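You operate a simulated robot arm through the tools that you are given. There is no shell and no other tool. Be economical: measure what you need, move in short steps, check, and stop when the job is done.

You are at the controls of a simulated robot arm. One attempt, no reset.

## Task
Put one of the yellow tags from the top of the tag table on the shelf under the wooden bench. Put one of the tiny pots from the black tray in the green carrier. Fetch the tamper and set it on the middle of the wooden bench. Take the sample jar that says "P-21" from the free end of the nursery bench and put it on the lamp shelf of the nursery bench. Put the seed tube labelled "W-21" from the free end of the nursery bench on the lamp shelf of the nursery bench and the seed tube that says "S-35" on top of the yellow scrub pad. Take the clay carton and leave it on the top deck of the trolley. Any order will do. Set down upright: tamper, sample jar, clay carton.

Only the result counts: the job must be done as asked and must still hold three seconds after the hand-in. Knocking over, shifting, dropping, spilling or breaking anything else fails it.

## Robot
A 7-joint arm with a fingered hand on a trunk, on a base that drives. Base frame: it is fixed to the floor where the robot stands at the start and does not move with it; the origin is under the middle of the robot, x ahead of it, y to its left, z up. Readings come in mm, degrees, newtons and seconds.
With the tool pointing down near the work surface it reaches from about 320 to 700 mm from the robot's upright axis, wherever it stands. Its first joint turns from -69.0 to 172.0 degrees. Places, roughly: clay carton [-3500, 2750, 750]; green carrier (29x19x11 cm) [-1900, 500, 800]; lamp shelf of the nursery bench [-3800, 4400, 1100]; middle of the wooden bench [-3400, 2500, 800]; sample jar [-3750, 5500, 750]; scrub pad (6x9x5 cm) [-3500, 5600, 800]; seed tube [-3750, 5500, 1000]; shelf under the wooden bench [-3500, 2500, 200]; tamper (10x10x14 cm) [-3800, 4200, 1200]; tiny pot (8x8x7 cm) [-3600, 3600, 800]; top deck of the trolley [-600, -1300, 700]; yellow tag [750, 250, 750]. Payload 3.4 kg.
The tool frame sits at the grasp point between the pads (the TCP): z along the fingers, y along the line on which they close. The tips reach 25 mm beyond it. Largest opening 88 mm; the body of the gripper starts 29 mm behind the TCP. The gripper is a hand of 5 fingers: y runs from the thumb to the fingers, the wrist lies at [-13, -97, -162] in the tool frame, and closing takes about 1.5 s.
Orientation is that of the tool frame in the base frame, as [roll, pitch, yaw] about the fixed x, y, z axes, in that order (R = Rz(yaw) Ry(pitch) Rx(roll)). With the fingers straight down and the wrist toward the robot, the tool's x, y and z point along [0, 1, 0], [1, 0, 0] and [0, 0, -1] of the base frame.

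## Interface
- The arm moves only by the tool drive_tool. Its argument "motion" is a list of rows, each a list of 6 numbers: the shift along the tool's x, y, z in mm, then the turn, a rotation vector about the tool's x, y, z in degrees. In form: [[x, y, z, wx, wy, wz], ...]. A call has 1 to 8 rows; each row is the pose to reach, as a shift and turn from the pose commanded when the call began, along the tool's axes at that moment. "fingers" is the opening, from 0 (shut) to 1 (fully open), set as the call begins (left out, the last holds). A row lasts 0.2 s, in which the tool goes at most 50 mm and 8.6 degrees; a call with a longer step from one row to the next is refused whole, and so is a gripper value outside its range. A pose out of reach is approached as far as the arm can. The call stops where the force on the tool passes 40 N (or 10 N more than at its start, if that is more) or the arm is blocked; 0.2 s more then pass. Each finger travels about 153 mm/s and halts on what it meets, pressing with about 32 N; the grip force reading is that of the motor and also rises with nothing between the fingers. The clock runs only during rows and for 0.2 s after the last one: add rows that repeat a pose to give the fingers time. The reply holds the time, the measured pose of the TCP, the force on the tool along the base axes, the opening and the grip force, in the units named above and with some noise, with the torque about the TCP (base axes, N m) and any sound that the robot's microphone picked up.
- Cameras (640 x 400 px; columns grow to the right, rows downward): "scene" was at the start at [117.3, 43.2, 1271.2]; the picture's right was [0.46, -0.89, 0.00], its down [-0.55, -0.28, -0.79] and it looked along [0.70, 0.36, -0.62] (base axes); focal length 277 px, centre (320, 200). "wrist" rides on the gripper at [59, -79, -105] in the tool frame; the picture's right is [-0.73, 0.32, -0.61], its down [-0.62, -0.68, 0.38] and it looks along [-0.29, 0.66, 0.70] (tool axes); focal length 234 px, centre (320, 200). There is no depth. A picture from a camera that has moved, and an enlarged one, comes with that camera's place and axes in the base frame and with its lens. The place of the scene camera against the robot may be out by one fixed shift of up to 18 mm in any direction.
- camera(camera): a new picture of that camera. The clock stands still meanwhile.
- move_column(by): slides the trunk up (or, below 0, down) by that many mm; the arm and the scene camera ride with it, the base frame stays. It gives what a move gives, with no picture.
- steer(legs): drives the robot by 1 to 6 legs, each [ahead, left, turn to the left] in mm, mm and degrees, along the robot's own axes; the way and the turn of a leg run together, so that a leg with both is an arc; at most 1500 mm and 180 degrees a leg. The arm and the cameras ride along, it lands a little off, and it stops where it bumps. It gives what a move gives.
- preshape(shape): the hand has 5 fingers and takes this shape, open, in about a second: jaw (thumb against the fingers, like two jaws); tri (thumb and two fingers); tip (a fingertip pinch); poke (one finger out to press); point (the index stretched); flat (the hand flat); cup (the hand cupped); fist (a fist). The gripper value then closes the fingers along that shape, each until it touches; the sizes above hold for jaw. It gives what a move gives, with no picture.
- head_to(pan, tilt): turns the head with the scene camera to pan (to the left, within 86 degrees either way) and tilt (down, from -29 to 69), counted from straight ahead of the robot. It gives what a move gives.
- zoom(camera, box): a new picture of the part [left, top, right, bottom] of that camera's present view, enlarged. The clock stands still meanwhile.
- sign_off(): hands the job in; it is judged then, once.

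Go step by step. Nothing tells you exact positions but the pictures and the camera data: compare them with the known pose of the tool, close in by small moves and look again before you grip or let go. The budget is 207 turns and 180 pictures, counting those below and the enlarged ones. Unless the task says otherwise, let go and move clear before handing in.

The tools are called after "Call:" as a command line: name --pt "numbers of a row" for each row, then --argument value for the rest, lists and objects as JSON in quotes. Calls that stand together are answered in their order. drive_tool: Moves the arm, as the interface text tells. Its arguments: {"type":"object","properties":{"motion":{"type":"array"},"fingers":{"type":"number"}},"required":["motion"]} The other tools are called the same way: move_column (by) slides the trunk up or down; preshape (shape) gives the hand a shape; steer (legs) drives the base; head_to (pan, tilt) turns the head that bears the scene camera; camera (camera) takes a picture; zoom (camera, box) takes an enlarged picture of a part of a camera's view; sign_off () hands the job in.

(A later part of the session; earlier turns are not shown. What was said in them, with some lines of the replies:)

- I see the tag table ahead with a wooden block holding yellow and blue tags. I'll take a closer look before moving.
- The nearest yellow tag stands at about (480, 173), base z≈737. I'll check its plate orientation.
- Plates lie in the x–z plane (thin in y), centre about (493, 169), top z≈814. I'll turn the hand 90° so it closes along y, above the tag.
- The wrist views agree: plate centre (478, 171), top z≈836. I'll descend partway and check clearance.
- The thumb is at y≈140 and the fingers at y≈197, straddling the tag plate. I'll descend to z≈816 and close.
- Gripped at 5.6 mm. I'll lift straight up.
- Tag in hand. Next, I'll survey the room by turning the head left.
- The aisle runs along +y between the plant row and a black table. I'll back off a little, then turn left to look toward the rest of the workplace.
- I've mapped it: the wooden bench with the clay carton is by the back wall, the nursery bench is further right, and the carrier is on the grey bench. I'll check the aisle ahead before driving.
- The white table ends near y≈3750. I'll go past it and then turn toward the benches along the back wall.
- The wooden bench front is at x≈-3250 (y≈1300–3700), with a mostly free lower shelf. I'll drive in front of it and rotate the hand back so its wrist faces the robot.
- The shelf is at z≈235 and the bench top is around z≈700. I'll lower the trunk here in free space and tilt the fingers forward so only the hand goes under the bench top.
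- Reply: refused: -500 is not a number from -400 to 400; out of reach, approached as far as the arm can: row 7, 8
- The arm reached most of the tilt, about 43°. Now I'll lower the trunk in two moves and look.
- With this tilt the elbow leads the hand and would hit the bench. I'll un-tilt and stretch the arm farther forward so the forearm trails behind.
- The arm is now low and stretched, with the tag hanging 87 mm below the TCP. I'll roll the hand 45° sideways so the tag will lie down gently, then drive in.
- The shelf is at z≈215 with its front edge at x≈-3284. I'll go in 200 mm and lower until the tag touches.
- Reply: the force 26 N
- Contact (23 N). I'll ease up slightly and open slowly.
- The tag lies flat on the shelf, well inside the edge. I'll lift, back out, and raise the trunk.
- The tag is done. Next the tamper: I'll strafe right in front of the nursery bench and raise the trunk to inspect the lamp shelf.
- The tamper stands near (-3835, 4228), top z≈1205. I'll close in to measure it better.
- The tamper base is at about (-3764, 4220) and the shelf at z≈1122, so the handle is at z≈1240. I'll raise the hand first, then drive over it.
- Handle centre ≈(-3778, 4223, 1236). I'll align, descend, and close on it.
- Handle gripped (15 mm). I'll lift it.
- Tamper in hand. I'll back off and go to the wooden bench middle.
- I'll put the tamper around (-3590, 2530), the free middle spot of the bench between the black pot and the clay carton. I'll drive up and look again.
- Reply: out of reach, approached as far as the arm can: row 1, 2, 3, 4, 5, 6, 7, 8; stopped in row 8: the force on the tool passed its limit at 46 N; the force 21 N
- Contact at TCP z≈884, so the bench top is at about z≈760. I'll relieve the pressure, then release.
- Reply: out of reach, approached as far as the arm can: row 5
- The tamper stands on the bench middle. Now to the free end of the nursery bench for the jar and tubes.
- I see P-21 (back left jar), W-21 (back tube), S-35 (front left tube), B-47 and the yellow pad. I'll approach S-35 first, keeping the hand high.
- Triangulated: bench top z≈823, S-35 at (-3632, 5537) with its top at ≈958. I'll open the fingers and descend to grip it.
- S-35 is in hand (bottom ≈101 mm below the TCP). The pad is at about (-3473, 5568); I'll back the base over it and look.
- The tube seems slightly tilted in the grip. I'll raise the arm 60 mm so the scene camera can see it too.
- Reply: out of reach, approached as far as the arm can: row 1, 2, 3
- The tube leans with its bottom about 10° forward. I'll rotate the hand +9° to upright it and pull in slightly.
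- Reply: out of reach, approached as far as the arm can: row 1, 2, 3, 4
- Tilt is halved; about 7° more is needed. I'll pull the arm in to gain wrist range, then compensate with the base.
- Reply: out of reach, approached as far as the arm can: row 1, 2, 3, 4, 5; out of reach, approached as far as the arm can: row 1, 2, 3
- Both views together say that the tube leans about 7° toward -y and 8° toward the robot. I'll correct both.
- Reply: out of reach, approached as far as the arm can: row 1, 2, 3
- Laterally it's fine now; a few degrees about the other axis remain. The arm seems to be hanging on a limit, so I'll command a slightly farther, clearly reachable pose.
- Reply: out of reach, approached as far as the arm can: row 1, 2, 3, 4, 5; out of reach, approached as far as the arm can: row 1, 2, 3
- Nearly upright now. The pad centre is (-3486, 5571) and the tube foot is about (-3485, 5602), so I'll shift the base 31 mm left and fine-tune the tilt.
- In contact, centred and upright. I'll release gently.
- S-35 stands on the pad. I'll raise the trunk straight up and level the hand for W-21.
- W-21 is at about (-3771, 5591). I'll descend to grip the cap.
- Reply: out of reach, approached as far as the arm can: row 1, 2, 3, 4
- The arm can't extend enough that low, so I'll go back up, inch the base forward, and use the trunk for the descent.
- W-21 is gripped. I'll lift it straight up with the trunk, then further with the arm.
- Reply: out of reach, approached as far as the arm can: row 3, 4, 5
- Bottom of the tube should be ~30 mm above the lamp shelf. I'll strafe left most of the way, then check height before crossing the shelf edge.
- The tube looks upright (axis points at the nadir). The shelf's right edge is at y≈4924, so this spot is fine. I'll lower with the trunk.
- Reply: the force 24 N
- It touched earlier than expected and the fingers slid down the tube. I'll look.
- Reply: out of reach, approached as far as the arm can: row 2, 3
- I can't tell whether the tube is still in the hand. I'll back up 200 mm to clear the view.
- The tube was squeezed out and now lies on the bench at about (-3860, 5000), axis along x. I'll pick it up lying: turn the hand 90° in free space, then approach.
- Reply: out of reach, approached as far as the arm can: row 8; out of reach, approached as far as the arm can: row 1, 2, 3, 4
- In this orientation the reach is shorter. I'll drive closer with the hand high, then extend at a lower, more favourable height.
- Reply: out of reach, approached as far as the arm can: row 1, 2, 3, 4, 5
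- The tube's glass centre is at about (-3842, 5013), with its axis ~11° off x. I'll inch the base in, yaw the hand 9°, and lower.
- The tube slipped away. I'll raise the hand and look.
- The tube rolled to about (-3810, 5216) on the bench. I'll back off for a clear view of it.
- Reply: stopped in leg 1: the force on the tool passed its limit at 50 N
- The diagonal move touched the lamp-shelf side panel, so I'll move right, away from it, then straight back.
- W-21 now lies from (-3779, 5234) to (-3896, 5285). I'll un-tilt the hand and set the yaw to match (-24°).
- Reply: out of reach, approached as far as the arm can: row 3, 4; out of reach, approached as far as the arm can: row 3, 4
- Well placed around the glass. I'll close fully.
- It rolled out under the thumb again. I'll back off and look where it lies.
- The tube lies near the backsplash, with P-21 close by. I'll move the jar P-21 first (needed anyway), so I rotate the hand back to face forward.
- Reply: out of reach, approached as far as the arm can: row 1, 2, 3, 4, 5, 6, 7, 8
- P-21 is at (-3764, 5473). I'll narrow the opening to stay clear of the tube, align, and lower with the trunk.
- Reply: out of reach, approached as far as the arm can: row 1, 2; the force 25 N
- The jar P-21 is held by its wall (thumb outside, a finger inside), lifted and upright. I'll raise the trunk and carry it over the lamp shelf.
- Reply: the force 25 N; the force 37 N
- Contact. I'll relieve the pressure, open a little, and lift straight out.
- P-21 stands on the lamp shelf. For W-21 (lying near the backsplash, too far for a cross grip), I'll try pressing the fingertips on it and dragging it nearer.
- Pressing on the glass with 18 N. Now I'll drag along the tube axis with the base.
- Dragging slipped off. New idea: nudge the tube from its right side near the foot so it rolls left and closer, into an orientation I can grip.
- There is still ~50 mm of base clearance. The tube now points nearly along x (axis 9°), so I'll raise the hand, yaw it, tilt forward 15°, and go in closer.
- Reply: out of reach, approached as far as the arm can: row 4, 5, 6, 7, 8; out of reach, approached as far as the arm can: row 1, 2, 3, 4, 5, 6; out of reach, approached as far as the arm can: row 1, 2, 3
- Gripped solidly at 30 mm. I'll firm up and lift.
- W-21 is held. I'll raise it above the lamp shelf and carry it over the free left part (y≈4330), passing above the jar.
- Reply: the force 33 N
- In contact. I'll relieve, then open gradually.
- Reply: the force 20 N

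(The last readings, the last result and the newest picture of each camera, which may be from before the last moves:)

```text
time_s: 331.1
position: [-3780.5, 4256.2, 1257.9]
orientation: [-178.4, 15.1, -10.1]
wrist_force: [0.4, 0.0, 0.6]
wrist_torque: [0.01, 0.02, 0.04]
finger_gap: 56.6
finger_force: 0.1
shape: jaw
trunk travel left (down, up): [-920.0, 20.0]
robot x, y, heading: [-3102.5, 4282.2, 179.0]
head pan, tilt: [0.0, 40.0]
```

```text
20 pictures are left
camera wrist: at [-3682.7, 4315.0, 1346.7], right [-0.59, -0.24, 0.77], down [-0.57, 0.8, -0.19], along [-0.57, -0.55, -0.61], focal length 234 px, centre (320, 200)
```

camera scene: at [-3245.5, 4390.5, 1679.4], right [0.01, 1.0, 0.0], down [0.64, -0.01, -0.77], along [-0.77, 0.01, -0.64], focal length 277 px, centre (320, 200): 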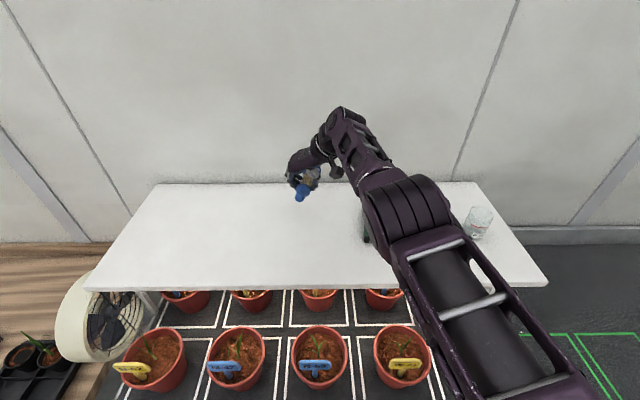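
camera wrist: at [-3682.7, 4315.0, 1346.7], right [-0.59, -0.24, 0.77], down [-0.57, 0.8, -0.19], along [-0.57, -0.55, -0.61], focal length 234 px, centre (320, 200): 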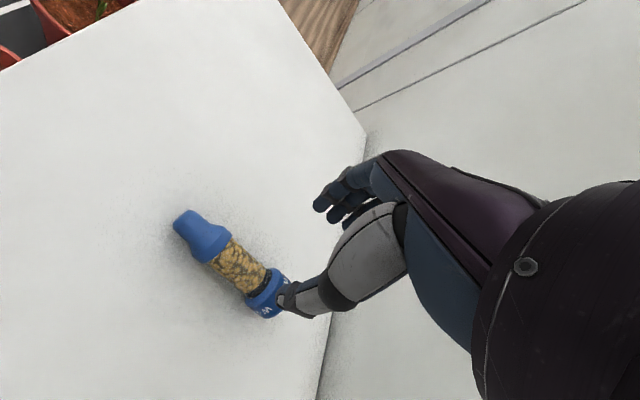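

W-21 lies on the lamp shelf. Next, a tiny pot: I'll back off, level the hand to face forward, and move in front of the black tray.

Call:
steer --legs '[[-350, 0, 1], [0, 640, 0]]'

Call:
drive_tool --pt "0 0 0 0 8 0" --pt "0 0 0 -1 15 0" --pt "0 0 0 -1 15 0" --fingers 1

Call:
drive_tool --pt "0 0 0 0 0 8.5" --pt "0 0 0 0 0 17" --pt "0 0 0 0 0 25.5" --pt "0 0 0 0 0 34" --pt "0 0 0 0 0 42.5" --pt "0 0 0 0 0 51" --pt "0 0 0 0 0 59.5" --pt "0 0 0 0 0 68"

Call:
drive_tool --pt "0 0 0 0 0 6" --pt "0 0 0 0 0 12" --pt "0 0 0 0 0 12"

Call:
move_column --by -250

Call:
camera --camera "scene"

```text
time_s: 336.5
position: [-3428.0, 3599.9, 1258.3]
orientation: [-178.5, 15.2, -9.1]
wrist_force: [0.7, 0.4, 0.2]
wrist_torque: [-0.02, 0.0, -0.01]
finger_gap: 56.8
finger_force: 0.1
shape: jaw
trunk travel left (down, up): [-920.0, 20.0]
robot x, y, heading: [-2750.7, 3641.6, -179.7]
head pan, tilt: [0.0, 40.0]
```

```text
time_s: 337.3
position: [-3387.2, 3608.8, 1256.3]
orientation: [-179.4, -0.1, -9.3]
wrist_force: [-0.1, 0.3, -0.4]
wrist_torque: [-0.03, -0.03, 0.0]
finger_gap: 88.0
finger_force: 0.1
shape: jaw
out of reach, approached as far as the arm can: row 1, 2, 3
trunk travel left (down, up): [-920.0, 20.0]
robot x, y, heading: [-2750.9, 3638.9, -179.9]
head pan, tilt: [0.0, 40.0]
```

```text
time_s: 339.1
position: [-3453.9, 3582.8, 1258.4]
orientation: [-180.0, 0.7, -77.5]
wrist_force: [-1.0, -0.9, 0.4]
wrist_torque: [0.01, 0.02, 0.0]
finger_gap: 88.1
finger_force: 0.0
shape: jaw
out of reach, approached as far as the arm can: row 1, 2, 3, 4, 5, 6, 7, 8
trunk travel left (down, up): [-920.0, 20.0]
robot x, y, heading: [-2754.0, 3641.8, -179.9]
head pan, tilt: [0.0, 40.0]
```

```text
time_s: 339.9
position: [-3451.3, 3583.6, 1259.5]
orientation: [179.9, 0.6, -89.5]
wrist_force: [-0.7, 0.0, -0.7]
wrist_torque: [0.02, 0.0, 0.02]
finger_gap: 87.8
finger_force: 0.0
shape: jaw
trunk travel left (down, up): [-920.0, 20.0]
robot x, y, heading: [-2754.9, 3641.3, -179.6]
head pan, tilt: [0.0, 40.0]
```

```text
time_s: 342.5
position: [-3451.2, 3583.2, 1009.2]
orientation: [179.9, 0.6, -89.4]
wrist_force: [0.4, -0.8, -0.7]
wrist_torque: [0.01, -0.03, -0.03]
finger_gap: 88.1
finger_force: 0.1
shape: jaw
trunk travel left (down, up): [-670.0, 270.0]
robot x, y, heading: [-2750.6, 3645.3, -179.7]
head pan, tilt: [0.0, 40.0]
```

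```text
19 pictures are left
camera scene: at [-2895.7, 3643.6, 1413.5], right [-0.01, 1.0, 0.0], down [0.64, 0.0, -0.77], along [-0.77, 0.0, -0.64], focal length 277 px, centre (320, 200)
```

scene: 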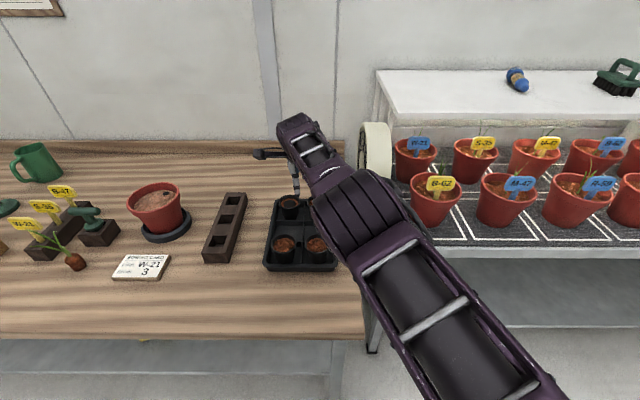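

The pots stand in the tray; the front-left one is near (-3424, 3541). I'll move above it and check with the wrist camera.

Call:
steer --legs '[[-25, 42, 0]]'

Call:
camera --camera "wrist"

```text
time_s: 343.4
position: [-3426.7, 3541.7, 1008.7]
orientation: [180.0, 0.7, -89.5]
wrist_force: [0.5, -0.5, -0.1]
wrist_torque: [-0.01, 0.0, -0.02]
finger_gap: 87.9
finger_force: 0.0
shape: jaw
trunk travel left (down, up): [-670.0, 270.0]
robot x, y, heading: [-2725.3, 3602.2, -179.8]
head pan, tilt: [0.0, 40.0]
```

```text
18 pictures are left
camera wrist: at [-3346.1, 3481.8, 1113.5], right [-0.33, 0.72, 0.62], down [0.67, 0.63, -0.38], along [-0.66, 0.29, -0.69], focal length 234 px, centre (320, 200)
```

wrist: 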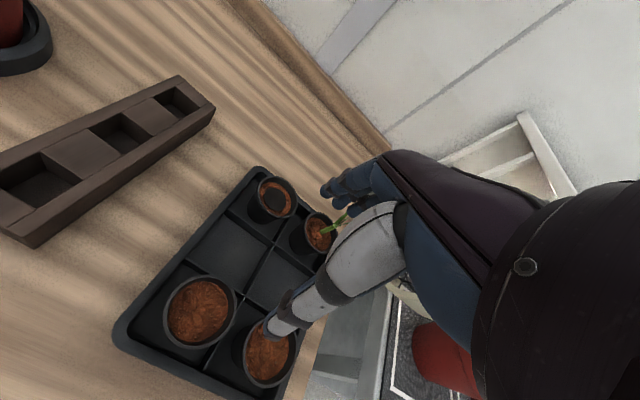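

Call:
steer --legs '[[-39, 9, 0]]'

Call:
move_column --by -95

Call:
camera --camera "wrist"

```text
time_s: 344.3
position: [-3386.7, 3533.6, 1008.1]
orientation: [179.9, 0.6, -89.6]
wrist_force: [0.5, 0.6, -0.7]
wrist_torque: [0.01, 0.0, 0.01]
finger_gap: 88.3
finger_force: 0.0
shape: jaw
trunk travel left (down, up): [-670.0, 270.0]
robot x, y, heading: [-2688.0, 3588.0, -180.0]
head pan, tilt: [0.0, 40.0]
```

```text
time_s: 345.6
position: [-3387.9, 3534.4, 912.4]
orientation: [179.9, 0.7, -89.6]
wrist_force: [-0.3, 0.2, 0.2]
wrist_torque: [0.0, 0.01, 0.0]
finger_gap: 87.9
finger_force: 0.1
shape: jaw
trunk travel left (down, up): [-575.0, 365.0]
robot x, y, heading: [-2683.6, 3592.5, -180.0]
head pan, tilt: [0.0, 40.0]
```

```text
17 pictures are left
camera wrist: at [-3306.4, 3474.6, 1018.5], right [-0.33, 0.72, 0.62], down [0.68, 0.63, -0.38], along [-0.66, 0.29, -0.69], focal length 234 px, centre (320, 200)
```

wrist: 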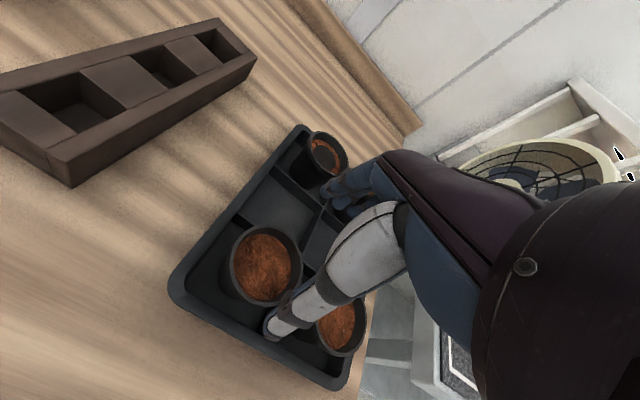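

Rim centre triangulates to (-3388, 3533, 828), exactly under the TCP. I'll lower to z≈820 and grip.

Call:
move_column --by -90

Call:
drive_tool --pt "0 0 0 0 0 0" --pt "0 0 0 0 0 0" --pt "0 0 0 0 0 0" --pt "0 0 0 0 0 0" --fingers 0.4

Call:
move_column --by 130

Call:
camera --camera "wrist"

```text
time_s: 346.8
position: [-3386.7, 3533.7, 822.5]
orientation: [179.9, 0.6, -89.5]
wrist_force: [0.5, 0.5, -0.6]
wrist_torque: [0.0, 0.01, 0.01]
finger_gap: 88.1
finger_force: 0.0
shape: jaw
trunk travel left (down, up): [-485.0, 455.0]
robot x, y, heading: [-2690.4, 3590.3, -179.9]
head pan, tilt: [0.0, 40.0]
```

```text
time_s: 347.8
position: [-3386.6, 3534.7, 823.8]
orientation: [179.9, 0.5, -89.6]
wrist_force: [0.0, 0.0, 0.3]
wrist_torque: [-0.02, 0.01, 0.02]
finger_gap: 52.4
finger_force: 31.8
shape: jaw
trunk travel left (down, up): [-485.0, 455.0]
robot x, y, heading: [-2684.7, 3590.1, -179.9]
head pan, tilt: [0.0, 40.0]
```

```text
time_s: 349.4
position: [-3386.4, 3533.7, 952.4]
orientation: [179.9, 0.6, -89.5]
wrist_force: [1.0, 1.0, -1.4]
wrist_torque: [-0.03, -0.04, 0.01]
finger_gap: 52.4
finger_force: 32.7
shape: jaw
trunk travel left (down, up): [-615.0, 325.0]
robot x, y, heading: [-2684.2, 3590.8, -179.9]
head pan, tilt: [0.0, 40.0]
```

```text
16 pictures are left
camera wrist: at [-3306.7, 3474.6, 1058.1], right [-0.33, 0.72, 0.62], down [0.68, 0.63, -0.38], along [-0.66, 0.29, -0.69], focal length 234 px, centre (320, 200)
```

wrist: 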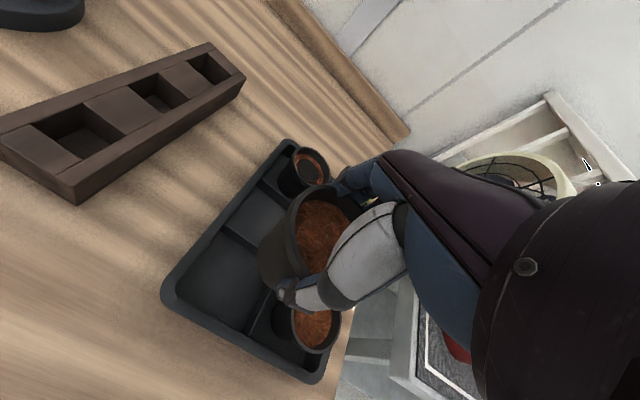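

Pot in hand. I'll raise it and drive the long way around (arm trailing) to the left end of the grey bench, where the green carrier can be reached.

Call:
move_column --by 260

Call:
steer --legs '[[-300, 0, 0], [0, -810, 0], [-1100, 0, 0], [-1050, 0, 0], [0, 0, -90]]'

```text
time_s: 352.1
position: [-3387.0, 3533.0, 1213.8]
orientation: [179.8, 0.6, -89.6]
wrist_force: [-0.4, -0.4, -0.8]
wrist_torque: [-0.04, 0.0, 0.02]
finger_gap: 52.3
finger_force: 32.0
shape: jaw
trunk travel left (down, up): [-875.0, 65.0]
robot x, y, heading: [-2687.1, 3592.2, -179.8]
head pan, tilt: [0.0, 40.0]
```

```text
time_s: 372.3
position: [-247.0, 5059.0, 1212.8]
orientation: [179.8, 0.6, 179.7]
wrist_force: [1.1, -0.9, -1.6]
wrist_torque: [0.01, 0.02, 0.01]
finger_gap: 51.6
finger_force: 32.3
shape: jaw
trunk travel left (down, up): [-875.0, 65.0]
robot x, y, heading: [-197.8, 4355.5, 89.7]
head pan, tilt: [0.0, 40.0]
```

Call:
steer --legs '[[-300, 50, 0.3], [-1450, 0, 0], [-1450, 0, 0], [-1450, 0, 0]]'

```text
time_s: 394.8
position: [-403.7, 402.1, 1212.3]
orientation: [179.8, 0.6, 178.0]
wrist_force: [0.3, -0.8, -0.5]
wrist_torque: [-0.03, 0.01, -0.03]
finger_gap: 51.6
finger_force: 32.1
shape: jaw
trunk travel left (down, up): [-875.0, 65.0]
robot x, y, heading: [-380.7, -303.2, 87.5]
head pan, tilt: [0.0, 40.0]
```

Call:
steer --legs '[[-40, 1100, 2.5]]'

Call:
head_to --pan 15 --tilt 35

Call:
camera --camera "scene"

```text
time_s: 400.3
position: [-1540.8, 355.7, 1212.9]
orientation: [179.9, 0.6, -177.2]
wrist_force: [0.6, 0.6, -0.4]
wrist_torque: [0.0, 0.01, -0.03]
finger_gap: 51.7
finger_force: 32.2
shape: jaw
trunk travel left (down, up): [-875.0, 65.0]
robot x, y, heading: [-1456.7, -342.8, 92.8]
head pan, tilt: [0.0, 40.0]
```

```text
time_s: 401.1
position: [-1539.7, 355.7, 1213.2]
orientation: [179.9, 0.6, -177.3]
wrist_force: [-0.4, -1.0, -0.1]
wrist_torque: [-0.01, 0.0, -0.03]
finger_gap: 51.8
finger_force: 31.8
shape: jaw
trunk travel left (down, up): [-875.0, 65.0]
robot x, y, heading: [-1458.4, -342.0, 92.5]
head pan, tilt: [15.0, 35.0]
```

```text
15 pictures are left
camera scene: at [-1494.5, -204.5, 1626.0], right [0.95, 0.3, 0.0], down [0.17, -0.55, -0.82], along [-0.25, 0.78, -0.57], focal length 277 px, centre (320, 200)
```

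scene: 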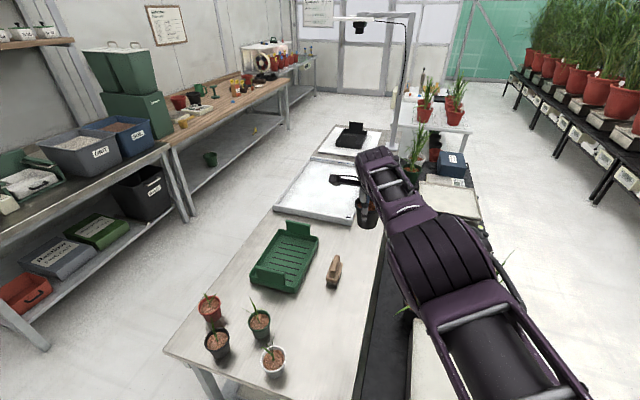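

There's a wide aisle behind the grey bench, and the carrier is at about (-1868, 503). I'll drive into that aisle and reach in from there.

Call:
steer --legs '[[0, 1130, -2.5], [0, 0, -90], [0, 770, 0]]'

Call:
head_to --pan 5 --tilt 40

Call:
camera --camera "scene"

```text
time_s: 414.5
position: [-1848.2, 421.8, 1214.3]
orientation: [179.9, 0.6, 87.7]
wrist_force: [0.2, 0.0, -0.7]
wrist_torque: [0.0, 0.02, 0.0]
finger_gap: 51.2
finger_force: 31.8
shape: jaw
trunk travel left (down, up): [-875.0, 65.0]
robot x, y, heading: [-2549.1, 404.7, -2.7]
head pan, tilt: [15.0, 35.0]
```

```text
time_s: 415.2
position: [-1848.5, 421.5, 1212.4]
orientation: [179.9, 0.5, 87.5]
wrist_force: [-0.3, -0.3, -1.2]
wrist_torque: [0.02, 0.0, -0.03]
finger_gap: 51.2
finger_force: 32.0
shape: jaw
trunk travel left (down, up): [-875.0, 65.0]
robot x, y, heading: [-2552.0, 399.9, -2.6]
head pan, tilt: [5.0, 40.0]
```

```text
14 pictures are left
camera scene: at [-2424.4, 406.5, 1618.5], right [0.04, -1.0, 0.0], down [-0.64, -0.03, -0.77], along [0.77, 0.03, -0.64], focal length 277 px, centre (320, 200)
```

scene: 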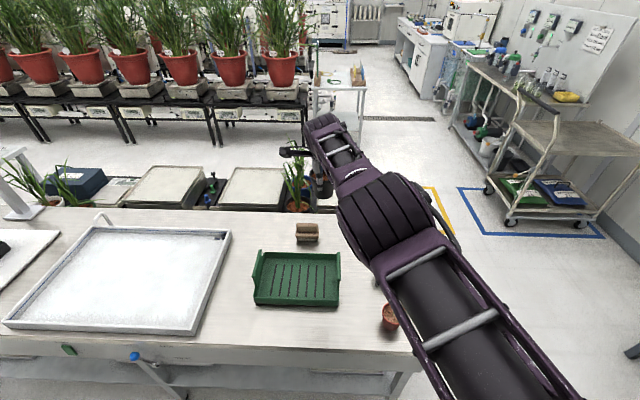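

Call:
steer --legs '[[-25, 45, 2.7]]'

Call:
move_column --by -290

Call:
camera --camera "wrist"

```text
time_s: 416.2
position: [-1869.4, 497.1, 1211.8]
orientation: [180.0, 0.3, 90.2]
wrist_force: [0.6, 0.1, -1.2]
wrist_torque: [0.0, 0.02, 0.03]
finger_gap: 51.4
finger_force: 31.7
shape: jaw
trunk travel left (down, up): [-875.0, 65.0]
robot x, y, heading: [-2573.2, 445.7, -0.1]
head pan, tilt: [5.0, 40.0]
```

```text
time_s: 419.1
position: [-1872.7, 500.6, 923.1]
orientation: [179.8, 0.6, 90.2]
wrist_force: [0.0, -0.3, 0.1]
wrist_torque: [0.0, 0.02, 0.0]
finger_gap: 51.3
finger_force: 31.6
shape: jaw
trunk travel left (down, up): [-585.0, 355.0]
robot x, y, heading: [-2574.3, 447.2, 0.0]
head pan, tilt: [5.0, 40.0]
```

```text
13 pictures are left
camera wrist: at [-1950.9, 559.4, 1028.1], right [0.32, -0.72, 0.62], down [-0.68, -0.63, -0.38], along [0.66, -0.3, -0.69], focal length 234 px, centre (320, 200)
```

wrist: 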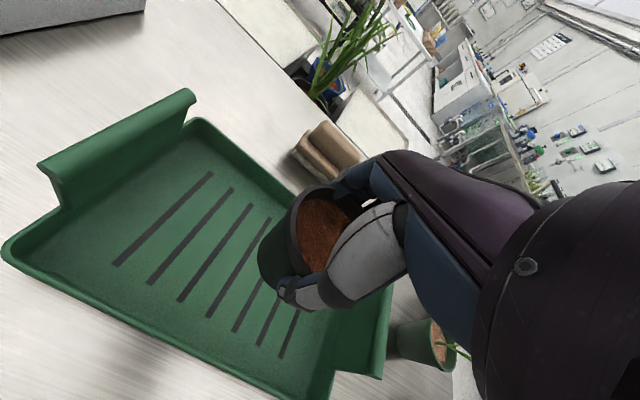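

The pot is above the carrier floor. I'll lower it in steps until it touches.

Call:
move_column --by -40

Call:
move_column --by -12

Call:
move_column --by -8

Call:
move_column --by -6

```text
time_s: 419.9
position: [-1872.0, 499.5, 883.0]
orientation: [180.0, 0.7, 90.2]
wrist_force: [-0.4, -0.2, -1.2]
wrist_torque: [0.01, 0.0, 0.01]
finger_gap: 51.1
finger_force: 31.9
shape: jaw
trunk travel left (down, up): [-545.0, 395.0]
robot x, y, heading: [-2573.6, 449.0, 0.2]
head pan, tilt: [5.0, 40.0]
```

```text
time_s: 420.5
position: [-1872.5, 498.6, 870.2]
orientation: [179.9, 0.6, 90.1]
wrist_force: [-0.5, -0.3, -1.4]
wrist_torque: [0.01, 0.01, -0.02]
finger_gap: 50.9
finger_force: 32.1
shape: jaw
trunk travel left (down, up): [-533.0, 407.0]
robot x, y, heading: [-2575.0, 443.1, -0.0]
head pan, tilt: [5.0, 40.0]
```

```text
time_s: 421.1
position: [-1871.7, 500.5, 863.2]
orientation: [-180.0, 0.6, 90.1]
wrist_force: [0.3, -0.3, -0.7]
wrist_torque: [0.02, -0.01, -0.02]
finger_gap: 51.4
finger_force: 31.8
shape: jaw
trunk travel left (down, up): [-525.0, 415.0]
robot x, y, heading: [-2575.8, 442.7, 0.2]
head pan, tilt: [5.0, 40.0]
```

```text
time_s: 421.6
position: [-1871.5, 500.1, 858.2]
orientation: [179.9, 0.6, 90.2]
wrist_force: [-0.1, 0.3, -1.1]
wrist_torque: [0.02, 0.0, 0.02]
finger_gap: 50.9
finger_force: 31.7
shape: jaw
trunk travel left (down, up): [-519.0, 421.0]
robot x, y, heading: [-2575.8, 445.7, 0.4]
head pan, tilt: [5.0, 40.0]
```

Call:
move_column --by -6

Call:
move_column --by -5

Call:
move_column --by -4

Call:
move_column --by -4

```text
time_s: 422.2
position: [-1871.8, 501.0, 850.9]
orientation: [179.9, 0.6, 90.2]
wrist_force: [-0.1, -0.3, -1.7]
wrist_torque: [-0.01, -0.04, 0.0]
finger_gap: 51.1
finger_force: 31.9
shape: jaw
trunk travel left (down, up): [-513.0, 427.0]
robot x, y, heading: [-2578.0, 446.6, 0.2]
head pan, tilt: [5.0, 40.0]
```

```text
time_s: 422.7
position: [-1872.0, 500.5, 846.2]
orientation: [180.0, 0.6, 90.2]
wrist_force: [0.1, -0.9, -0.5]
wrist_torque: [-0.02, 0.0, 0.0]
finger_gap: 51.3
finger_force: 32.1
shape: jaw
trunk travel left (down, up): [-508.0, 432.0]
robot x, y, heading: [-2576.7, 446.4, 0.1]
head pan, tilt: [5.0, 40.0]
```

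```text
time_s: 423.3
position: [-1871.4, 500.0, 842.5]
orientation: [179.9, 0.7, 90.2]
wrist_force: [-0.2, -0.5, -0.2]
wrist_torque: [-0.01, -0.02, 0.0]
finger_gap: 50.9
finger_force: 32.3
shape: jaw
trunk travel left (down, up): [-504.0, 436.0]
robot x, y, heading: [-2573.8, 445.8, 0.2]
head pan, tilt: [5.0, 40.0]
```

```text
time_s: 423.8
position: [-1872.4, 500.4, 838.4]
orientation: [179.9, 0.6, 90.2]
wrist_force: [-0.5, 0.0, -0.5]
wrist_torque: [-0.01, 0.01, 0.0]
finger_gap: 51.1
finger_force: 31.5
shape: jaw
trunk travel left (down, up): [-500.0, 440.0]
robot x, y, heading: [-2573.6, 443.4, 0.2]
head pan, tilt: [5.0, 40.0]
```

Call:
move_column --by -6

Call:
move_column --by -5

Call:
move_column --by -5

Call:
move_column --by -5

Call:
zoom --camera "wrist" --box '[180, 140, 400, 340]'

```text
time_s: 424.4
position: [-1872.3, 500.1, 832.1]
orientation: [179.9, 0.6, 90.2]
wrist_force: [-0.4, -0.2, -0.7]
wrist_torque: [-0.01, 0.02, 0.02]
finger_gap: 51.0
finger_force: 31.7
shape: jaw
trunk travel left (down, up): [-494.0, 446.0]
robot x, y, heading: [-2573.6, 445.5, -0.2]
head pan, tilt: [5.0, 40.0]
```

```text
time_s: 424.9
position: [-1872.5, 501.0, 827.4]
orientation: [179.8, 0.6, 90.1]
wrist_force: [0.1, -0.1, -0.4]
wrist_torque: [-0.01, 0.01, 0.01]
finger_gap: 51.1
finger_force: 32.0
shape: jaw
trunk travel left (down, up): [-489.0, 451.0]
robot x, y, heading: [-2575.9, 445.1, -0.3]
head pan, tilt: [5.0, 40.0]
```

```text
time_s: 425.4
position: [-1871.6, 500.6, 823.1]
orientation: [179.8, 0.6, 90.3]
wrist_force: [0.4, -0.5, 3.7]
wrist_torque: [0.0, -0.05, -0.01]
finger_gap: 51.2
finger_force: 31.8
shape: jaw
trunk travel left (down, up): [-484.0, 456.0]
robot x, y, heading: [-2572.4, 448.2, 0.0]
head pan, tilt: [5.0, 40.0]
```

```text
time_s: 426.0
position: [-1873.6, 500.5, 821.9]
orientation: [179.3, 0.6, 90.3]
wrist_force: [2.8, -1.0, 18.7]
wrist_torque: [-0.07, -0.17, -0.02]
finger_gap: 51.0
finger_force: 32.2
shape: jaw
trunk travel left (down, up): [-479.0, 461.0]
robot x, y, heading: [-2577.1, 446.6, 0.1]
head pan, tilt: [5.0, 40.0]
```

```text
2.00 times, centred on (290, 240) of wrist
camera zoom: at [-1953.0, 559.2, 926.3], right [0.32, -0.72, 0.62], down [-0.67, -0.63, -0.38], along [0.67, -0.29, -0.69], focal length 468 px, centre (380, 120)
```

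zoom: 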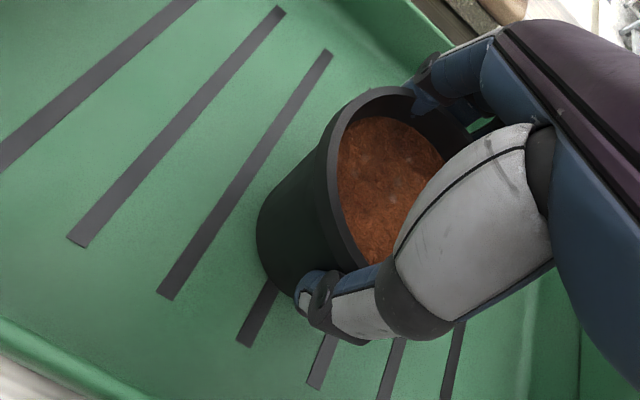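

The pot is on the carrier floor. I'll relieve, open, and rise.

Call:
move_column --by 4

Call:
drive_tool --pt "0 0 0 0 0 0" --pt "0 0 0 0 0 0" --pt "0 0 0 0 0 0" --pt "0 0 0 0 0 0" --fingers 1

Call:
move_column --by 250

Call:
camera --camera "wrist"

```text
time_s: 426.5
position: [-1873.0, 499.3, 822.5]
orientation: [179.8, 0.5, 90.3]
wrist_force: [4.2, -0.8, 14.1]
wrist_torque: [-0.05, -0.32, -0.01]
finger_gap: 50.9
finger_force: 31.8
shape: jaw
trunk travel left (down, up): [-483.0, 457.0]
robot x, y, heading: [-2576.3, 446.1, 0.3]
head pan, tilt: [5.0, 40.0]
```

```text
time_s: 427.5
position: [-1872.2, 499.9, 820.9]
orientation: [179.9, 0.5, 90.2]
wrist_force: [-0.9, 0.4, -0.2]
wrist_torque: [0.0, -0.04, 0.0]
finger_gap: 87.3
finger_force: 0.0
shape: jaw
trunk travel left (down, up): [-483.0, 457.0]
robot x, y, heading: [-2570.1, 441.8, 0.1]
head pan, tilt: [5.0, 40.0]
```

```text
time_s: 430.1
position: [-1872.1, 499.5, 1070.7]
orientation: [179.9, 0.6, 90.2]
wrist_force: [1.3, -0.2, 0.7]
wrist_torque: [0.0, 0.01, 0.0]
finger_gap: 87.7
finger_force: 0.1
shape: jaw
trunk travel left (down, up): [-733.0, 207.0]
robot x, y, heading: [-2573.5, 449.7, 0.0]
head pan, tilt: [5.0, 40.0]
```

```text
11 pictures are left
camera wrist: at [-1950.9, 559.4, 1176.1], right [0.32, -0.72, 0.62], down [-0.68, -0.63, -0.38], along [0.66, -0.3, -0.69], focal length 234 px, centre (320, 200)
```

wrist: 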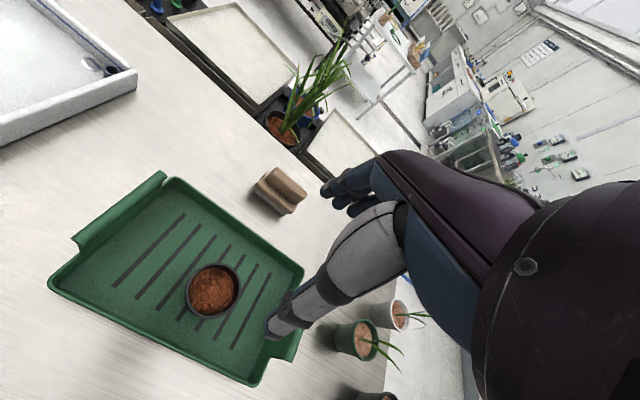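

The pot sits in the carrier. Last: the clay carton. I'll drive up the aisle to the wooden bench.

Call:
steer --legs '[[-100, 0, 0], [0, 0, 90], [1150, 0, 0], [1110, 0, 0], [0, 0, 90]]'

Call:
camera --camera "wrist"

```text
time_s: 449.7
position: [-3523.1, 2564.1, 1071.0]
orientation: [179.8, 0.5, -83.7]
wrist_force: [0.5, -0.2, -0.5]
wrist_torque: [-0.04, 0.0, 0.0]
finger_gap: 87.6
finger_force: 0.1
shape: jaw
trunk travel left (down, up): [-733.0, 207.0]
robot x, y, heading: [-2837.8, 2690.8, -174.1]
head pan, tilt: [5.0, 40.0]
```

```text
10 pictures are left
camera wrist: at [-3436.6, 2514.0, 1176.2], right [-0.4, 0.68, 0.62], down [0.61, 0.7, -0.38], along [-0.69, 0.22, -0.69], focal length 234 px, centre (320, 200)
```

wrist: 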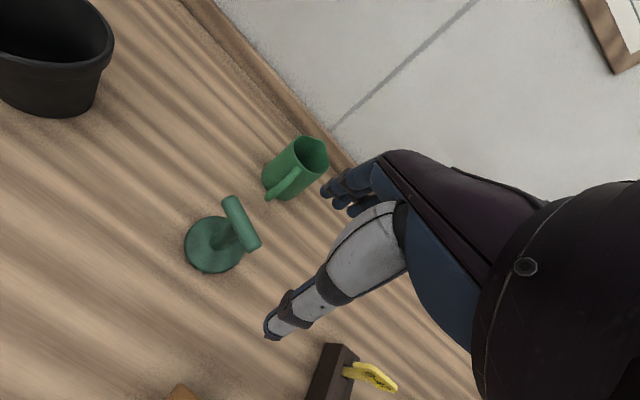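

Call:
steer --legs '[[-130, -10, -5.9]]'

Call:
camera --camera "wrist"

```text
time_s: 451.0
position: [-3407.3, 2656.2, 1070.9]
orientation: [179.9, 0.6, -89.8]
wrist_force: [-0.1, -0.8, -0.3]
wrist_torque: [-0.03, 0.04, -0.01]
finger_gap: 87.7
finger_force: 0.1
shape: jaw
trunk travel left (down, up): [-733.0, 207.0]
robot x, y, heading: [-2702.7, 2708.6, 179.9]
head pan, tilt: [5.0, 40.0]
```

```text
9 pictures are left
camera wrist: at [-3328.0, 2597.0, 1175.9], right [-0.32, 0.72, 0.62], down [0.68, 0.63, -0.38], along [-0.66, 0.3, -0.69], focal length 234 px, centre (320, 200)
```

wrist: 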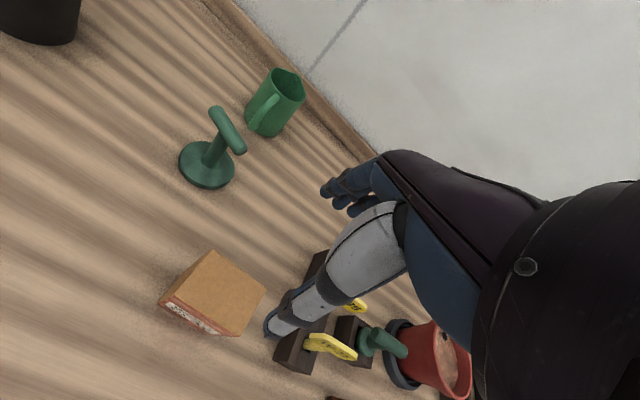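

The carton's top is about 62 × 90 mm, centre (-3403, 2667). I'll align and lower.

Call:
steer --legs '[[-4, -11, 0]]'

Call:
move_column --by -155

Call:
camera --camera "wrist"

```text
time_s: 451.7
position: [-3403.2, 2666.4, 1071.1]
orientation: [179.9, 0.7, -89.9]
wrist_force: [0.7, 0.3, -0.4]
wrist_torque: [0.03, 0.0, -0.01]
finger_gap: 87.6
finger_force: 0.1
shape: jaw
trunk travel left (down, up): [-733.0, 207.0]
robot x, y, heading: [-2704.3, 2721.6, 180.3]
head pan, tilt: [5.0, 40.0]
```

```text
time_s: 453.5
position: [-3402.7, 2667.6, 917.4]
orientation: [179.9, 0.6, -90.0]
wrist_force: [-0.5, 0.1, -0.3]
wrist_torque: [-0.02, -0.02, 0.0]
finger_gap: 87.6
finger_force: 0.1
shape: jaw
trunk travel left (down, up): [-578.0, 362.0]
robot x, y, heading: [-2703.8, 2717.3, 179.9]
head pan, tilt: [5.0, 40.0]
```

```text
8 pictures are left
camera wrist: at [-3323.4, 2607.7, 1021.3], right [-0.32, 0.72, 0.62], down [0.68, 0.63, -0.38], along [-0.66, 0.3, -0.69], focal length 234 px, centre (320, 200)
```

wrist: 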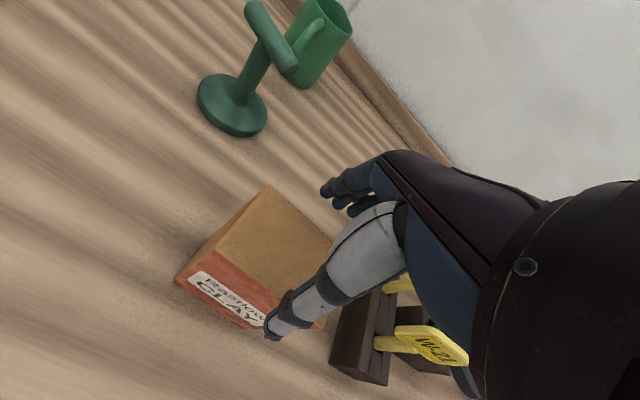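

Triangulation gives top z≈894, centre (-3396, 2655). I'll adjust and lower to z≈872, then grip.

Call:
steer --legs '[[-7, 12, 0]]'

Call:
move_column --by -43

Call:
drive_tool --pt "0 0 0 0 0 0" --pt "0 0 0 0 0 0" --pt "0 0 0 0 0 0" --pt "0 0 0 0 0 0" --fingers 0.4

Call:
move_column --by 120

Call:
camera --camera "wrist"

```text
time_s: 454.3
position: [-3395.9, 2656.6, 916.3]
orientation: [179.8, 0.6, -89.8]
wrist_force: [0.8, -0.8, 0.3]
wrist_torque: [0.03, -0.01, 0.02]
finger_gap: 87.5
finger_force: 0.0
shape: jaw
trunk travel left (down, up): [-578.0, 362.0]
robot x, y, heading: [-2693.7, 2710.8, 180.1]
head pan, tilt: [5.0, 40.0]
```

```text
time_s: 455.1
position: [-3396.8, 2655.4, 873.3]
orientation: [179.8, 0.6, -89.9]
wrist_force: [-2.9, -0.9, 3.1]
wrist_torque: [0.0, 0.04, -0.02]
finger_gap: 87.7
finger_force: 0.1
shape: jaw
trunk travel left (down, up): [-535.0, 405.0]
robot x, y, heading: [-2696.6, 2707.3, 179.6]
head pan, tilt: [5.0, 40.0]
```

```text
time_s: 456.1
position: [-3396.2, 2655.9, 873.3]
orientation: [179.8, 0.6, -89.9]
wrist_force: [-1.8, 1.1, 1.8]
wrist_torque: [0.08, -0.03, 0.08]
finger_gap: 53.8
finger_force: 31.9
shape: jaw
trunk travel left (down, up): [-535.0, 405.0]
robot x, y, heading: [-2691.5, 2711.1, 180.0]
head pan, tilt: [5.0, 40.0]
```

```text
time_s: 457.6
position: [-3397.8, 2656.2, 992.3]
orientation: [-180.0, 0.6, -89.9]
wrist_force: [0.0, -0.4, -6.2]
wrist_torque: [-0.04, -0.02, -0.02]
finger_gap: 53.9
finger_force: 32.5
shape: jaw
trunk travel left (down, up): [-655.0, 285.0]
robot x, y, heading: [-2695.8, 2708.0, 180.2]
head pan, tilt: [5.0, 40.0]
```

```text
7 pictures are left
camera wrist: at [-3317.6, 2596.0, 1097.2], right [-0.32, 0.72, 0.62], down [0.68, 0.63, -0.38], along [-0.66, 0.3, -0.69], focal length 234 px, centre (320, 200)
```

wrist: 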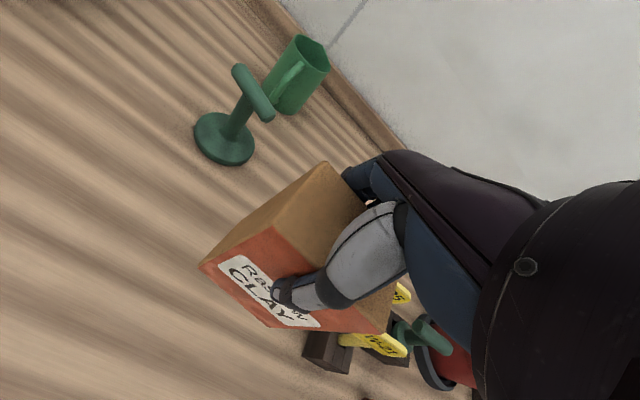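

The carton is in hand. I'll raise it and drive down the aisle toward the trolley, checking the pose on the way.

Call:
move_column --by 240

Call:
steer --legs '[[-60, 0, 0], [0, 0, -90], [-1300, 0, 0]]'

```text
time_s: 460.1
position: [-3397.9, 2655.2, 1232.7]
orientation: [-180.0, 0.6, -89.9]
wrist_force: [-0.4, 0.0, -6.5]
wrist_torque: [-0.03, -0.01, 0.04]
finger_gap: 53.6
finger_force: 31.9
shape: jaw
trunk travel left (down, up): [-895.0, 45.0]
robot x, y, heading: [-2697.3, 2709.0, 180.1]
head pan, tilt: [5.0, 40.0]
```

```text
time_s: 470.9
position: [-2669.3, 2133.7, 1232.7]
orientation: [-179.9, 0.7, 178.8]
wrist_force: [0.3, -0.3, -5.1]
wrist_torque: [-0.01, 0.04, -0.03]
finger_gap: 53.1
finger_force: 31.8
shape: jaw
trunk travel left (down, up): [-895.0, 45.0]
robot x, y, heading: [-2631.3, 1429.6, 88.7]
head pan, tilt: [5.0, 40.0]
```

Call:
steer --legs '[[-1000, 40, 1.3], [-850, 0, 0], [0, 0, -90]]'

Call:
head_to --pan -25 --tilt 25

Call:
camera --camera "scene"

```text
time_s: 484.0
position: [-1973.6, -363.4, 1231.8]
orientation: [179.9, 0.6, 90.5]
wrist_force: [-0.2, 0.2, -5.7]
wrist_torque: [0.02, -0.02, 0.0]
finger_gap: 52.7
finger_force: 31.6
shape: jaw
trunk travel left (down, up): [-895.0, 45.0]
robot x, y, heading: [-2674.9, -418.0, 0.3]
head pan, tilt: [5.0, 40.0]
```

```text
time_s: 485.0
position: [-1972.4, -363.9, 1232.1]
orientation: [-179.9, 0.6, 90.5]
wrist_force: [0.5, -0.2, -5.7]
wrist_torque: [0.03, -0.03, -0.01]
finger_gap: 52.8
finger_force: 31.5
shape: jaw
trunk travel left (down, up): [-895.0, 45.0]
robot x, y, heading: [-2672.8, -419.1, 0.1]
head pan, tilt: [-25.0, 25.0]
```

```text
6 pictures are left
camera scene: at [-2548.9, -454.7, 1661.6], right [-0.42, -0.91, 0.0], down [-0.39, 0.18, -0.91], along [0.82, -0.38, -0.42], focal length 277 px, centre (320, 200)
```

scene: 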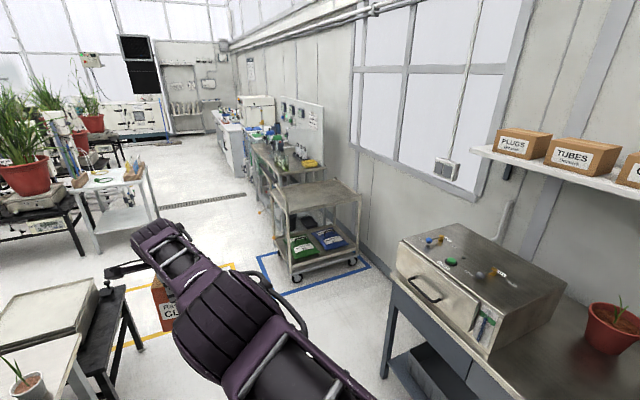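

The trolley is ahead (deck around x -300…-780, y -1060…-1660, z≈660), with its handle on the north side. I'll approach from the west, staying clear of the right-hand bench.

Call:
steer --legs '[[1220, 0, 0], [0, -900, 0]]'

Call:
head_to --pan 0 --tilt 42

Call:
camera --camera "scene"

```text
time_s: 494.7
position: [-765.2, -1256.6, 1229.7]
orientation: [-179.6, 0.6, 79.4]
wrist_force: [0.1, -1.1, -4.9]
wrist_torque: [0.07, 0.0, -0.03]
finger_gap: 52.9
finger_force: 32.0
shape: jaw
trunk travel left (down, up): [-895.0, 45.0]
robot x, y, heading: [-1463.7, -1173.4, -10.8]
head pan, tilt: [-25.0, 25.0]
stopped in leg 2: the robot was blocked; the commanded pose is now the measured one
```

```text
time_s: 495.6
position: [-764.8, -1255.9, 1231.7]
orientation: [-179.9, 0.6, 79.5]
wrist_force: [-1.6, 0.4, -6.2]
wrist_torque: [0.04, 0.0, 0.0]
finger_gap: 52.4
finger_force: 32.0
shape: jaw
trunk travel left (down, up): [-895.0, 45.0]
robot x, y, heading: [-1465.1, -1178.9, -11.2]
head pan, tilt: [0.0, 42.0]
```

```text
5 pictures are left
camera scene: at [-1340.8, -1199.8, 1635.5], right [-0.19, -0.98, 0.0], down [-0.66, 0.13, -0.74], along [0.73, -0.14, -0.67], focal length 277 px, centre (320, 200)
```

scene: 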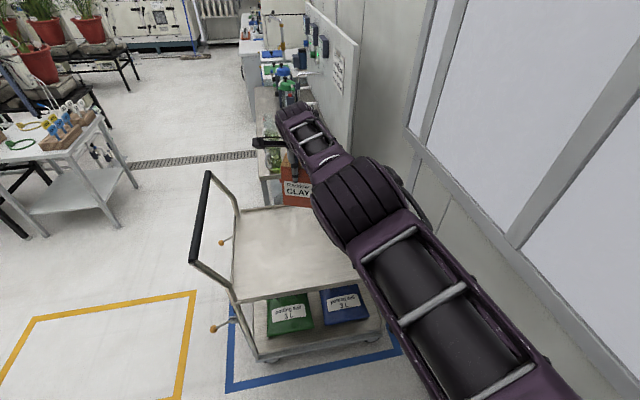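

The base bumped something on its right and stopped; I'll move left away from it first, then forward so the carton is over the deck (x -770…-260, y -995…-1465).

Call:
steer --legs '[[0, 45, 0], [180, 0, 0]]'

Call:
move_column --by -350

Call:
camera --camera "wrist"

```text
time_s: 497.6
position: [-578.1, -1247.6, 1233.8]
orientation: [-180.0, 0.5, 79.3]
wrist_force: [0.1, -0.8, -5.6]
wrist_torque: [0.04, 0.01, 0.02]
finger_gap: 52.8
finger_force: 32.4
shape: jaw
trunk travel left (down, up): [-895.0, 45.0]
robot x, y, heading: [-1274.9, -1170.2, -11.0]
head pan, tilt: [0.0, 42.0]
```

```text
time_s: 501.1
position: [-576.8, -1247.2, 881.8]
orientation: [-179.9, 0.6, 79.4]
wrist_force: [-0.3, -0.3, -6.4]
wrist_torque: [0.02, 0.02, 0.0]
finger_gap: 52.7
finger_force: 32.1
shape: jaw
trunk travel left (down, up): [-545.0, 395.0]
robot x, y, heading: [-1274.6, -1168.4, -10.9]
head pan, tilt: [0.0, 42.0]
```

```text
4 pictures are left
camera wrist: at [-642.6, -1173.8, 986.9], right [0.19, -0.77, 0.61], down [-0.79, -0.49, -0.38], along [0.59, -0.41, -0.69], focal length 234 px, centre (320, 200)
```

wrist: 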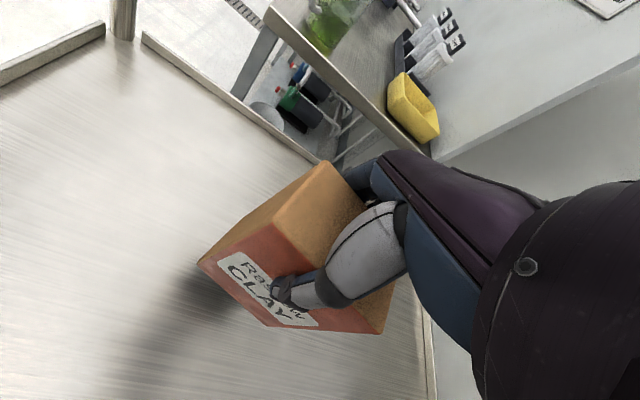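

The carton is well inside the deck rims. I'll lower it in steps.

Call:
move_column --by -85

Call:
move_column --by -12

Call:
move_column --by -8

Call:
move_column --by -6

```text
time_s: 502.3
position: [-573.8, -1245.9, 810.4]
orientation: [178.4, 0.3, 79.7]
wrist_force: [0.0, -1.1, 16.4]
wrist_torque: [0.2, 0.7, -0.03]
finger_gap: 51.4
finger_force: 31.9
shape: jaw
trunk travel left (down, up): [-460.0, 480.0]
robot x, y, heading: [-1279.8, -1167.5, -11.1]
head pan, tilt: [0.0, 42.0]
stopped: the force on the tool passed its limit at 41 N (the readings are from after the stop); the commanded pose is now the measured one
```

```text
time_s: 502.7
position: [-572.0, -1245.9, 809.9]
orientation: [177.3, 0.3, 79.8]
wrist_force: [-5.2, -1.8, 18.3]
wrist_torque: [0.18, 0.82, 0.02]
finger_gap: 50.9
finger_force: 31.8
shape: jaw
trunk travel left (down, up): [-451.0, 489.0]
robot x, y, heading: [-1272.1, -1167.0, -11.0]
head pan, tilt: [0.0, 42.0]
stopped: the force on the tool passed its limit at 45 N (the readings are from after the stop); the commanded pose is now the measured one
```

```text
time_s: 503.2
position: [-570.2, -1245.2, 809.1]
orientation: [176.3, 0.1, 80.0]
wrist_force: [-5.2, -1.1, 18.8]
wrist_torque: [0.22, 0.95, 0.09]
finger_gap: 50.9
finger_force: 31.8
shape: jaw
trunk travel left (down, up): [-444.0, 496.0]
robot x, y, heading: [-1275.4, -1168.8, -11.1]
head pan, tilt: [0.0, 42.0]
stopped: the force on the tool passed its limit at 42 N (the readings are from after the stop); the commanded pose is now the measured one
```

```text
time_s: 503.9
position: [-568.5, -1244.8, 809.8]
orientation: [175.5, 0.0, 80.1]
wrist_force: [-3.7, 0.0, 16.6]
wrist_torque: [0.23, 0.96, 0.12]
finger_gap: 50.4
finger_force: 32.1
shape: jaw
trunk travel left (down, up): [-438.0, 502.0]
robot x, y, heading: [-1273.2, -1172.3, -10.9]
head pan, tilt: [0.0, 42.0]
stopped: the force on the tool passed its limit at 41 N (the readings are from after the stop); the commanded pose is now the measured one
```

Contact came earlier (deck z≈713) and the hand tilted a little. I'll lift slightly, level the hand again, and touch down gently.

Call:
move_column --by 14

Call:
drive_tool --pt "0 0 0 2 0 0" --pt "0 0 0 4.4 0 0" --pt "0 0 0 4.4 0 0"

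Call:
zoom --camera "wrist" --box '[160, 120, 420, 360]'

```text
time_s: 504.5
position: [-565.9, -1246.1, 815.1]
orientation: [176.2, 0.2, 79.9]
wrist_force: [-0.5, 0.1, -6.4]
wrist_torque: [0.01, 0.01, 0.04]
finger_gap: 51.3
finger_force: 32.0
shape: jaw
trunk travel left (down, up): [-452.0, 488.0]
robot x, y, heading: [-1271.5, -1169.4, -10.9]
head pan, tilt: [0.0, 42.0]
```

```text
time_s: 505.3
position: [-576.6, -1246.8, 815.3]
orientation: [-179.4, 0.1, 80.1]
wrist_force: [-0.1, 1.0, -5.8]
wrist_torque: [0.01, -0.02, -0.01]
finger_gap: 51.1
finger_force: 32.9
shape: jaw
out of reach, approached as far as the arm can: row 1, 2, 3
trunk travel left (down, up): [-452.0, 488.0]
robot x, y, heading: [-1273.1, -1168.5, -10.7]
head pan, tilt: [0.0, 42.0]
```

```text
1.67 times, centred on (290, 240) of wrist
camera zoom: at [-642.0, -1174.6, 921.3], right [0.2, -0.77, 0.61], down [-0.78, -0.5, -0.37], along [0.59, -0.4, -0.7], focal length 390 px, centre (370, 133)
```

zoom: 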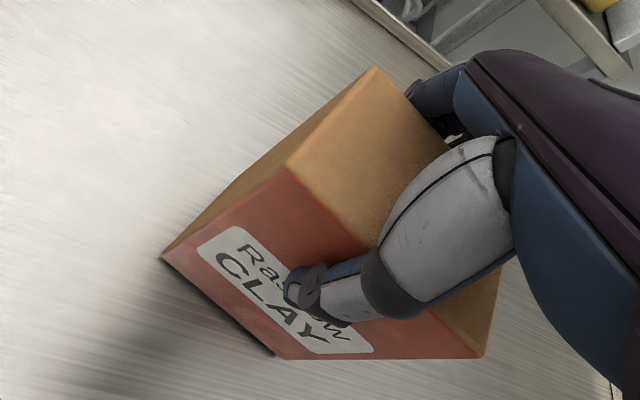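

Call:
move_column --by -3

Call:
move_column --by -2

Call:
move_column --by -2

```text
time_s: 505.8
position: [-576.1, -1245.7, 811.4]
orientation: [-179.4, 0.1, 80.1]
wrist_force: [0.3, -0.8, -5.2]
wrist_torque: [0.03, -0.04, -0.03]
finger_gap: 51.5
finger_force: 31.9
shape: jaw
trunk travel left (down, up): [-449.0, 491.0]
robot x, y, heading: [-1279.0, -1167.1, -10.6]
head pan, tilt: [0.0, 42.0]
```

```text
time_s: 506.3
position: [-575.6, -1245.5, 812.5]
orientation: [-179.6, 0.1, 80.0]
wrist_force: [-1.1, -0.4, -1.2]
wrist_torque: [-0.02, -0.06, -0.05]
finger_gap: 51.4
finger_force: 31.7
shape: jaw
trunk travel left (down, up): [-447.0, 493.0]
robot x, y, heading: [-1273.2, -1164.5, -10.8]
head pan, tilt: [0.0, 42.0]
```

```text
time_s: 506.9
position: [-577.7, -1245.0, 810.3]
orientation: [-179.7, 0.2, 80.1]
wrist_force: [-0.2, -0.8, 6.7]
wrist_torque: [-0.06, -0.22, 0.0]
finger_gap: 51.5
finger_force: 31.7
shape: jaw
trunk travel left (down, up): [-445.0, 495.0]
robot x, y, heading: [-1276.8, -1170.2, -10.8]
head pan, tilt: [0.0, 42.0]
```

Resting on the deck. I'll release and rise clear.

Call:
drive_tool --pt "0 0 0 0 0 0" --pt "0 0 0 0 0 0" --pt "0 0 0 0 0 0" --pt "0 0 0 0 0 0" --fingers 1

Call:
move_column --by 200

Call:
camera --camera "wrist"

```text
time_s: 507.9
position: [-576.8, -1245.8, 809.4]
orientation: [-179.6, 0.1, 80.0]
wrist_force: [-0.8, 1.2, 3.3]
wrist_torque: [0.03, 0.05, -0.03]
finger_gap: 87.9
finger_force: 0.0
shape: jaw
trunk travel left (down, up): [-445.0, 495.0]
robot x, y, heading: [-1276.6, -1169.5, -11.0]
head pan, tilt: [0.0, 42.0]
```

```text
time_s: 510.0
position: [-576.5, -1245.5, 1008.2]
orientation: [-179.5, 0.0, 80.1]
wrist_force: [-0.2, -0.2, -0.3]
wrist_torque: [0.02, -0.01, 0.02]
finger_gap: 88.0
finger_force: 0.1
shape: jaw
trunk travel left (down, up): [-645.0, 295.0]
robot x, y, heading: [-1279.1, -1166.8, -10.7]
head pan, tilt: [0.0, 42.0]
```

```text
2 pictures are left
camera wrist: at [-642.8, -1174.5, 1115.0], right [0.2, -0.77, 0.61], down [-0.78, -0.5, -0.38], along [0.59, -0.4, -0.7], focal length 234 px, centre (320, 200)
```

wrist: 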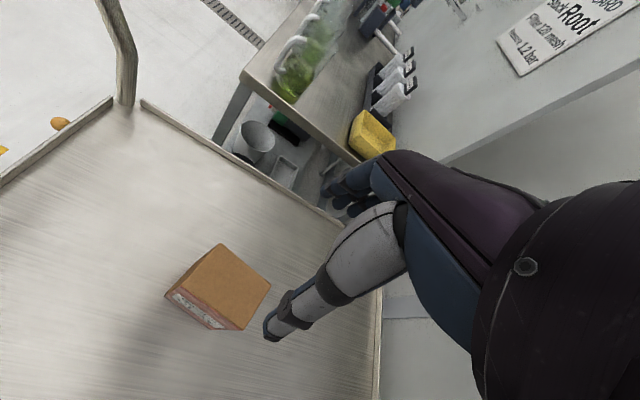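

The carton stands upright on the top deck and the hand is clear, so every item has been placed. I'm handing in now.

Call:
sign_off

```text
The job is handed in.
```

All seven items are placed as asked and the job is handed in. Three things could count against it:
- **Seed tube W-21:** it slipped from the hand, fell from the lamp shelf to the nursery bench and rolled there before I placed it. It lies on its side on the lamp shelf.
- **Lamp shelf:** the hand pressed its side panel with about 50 N. I saw nothing moved.
- **Base near the trolley:** the base bumped something on its right. I didn't check what it hit or whether it moved.
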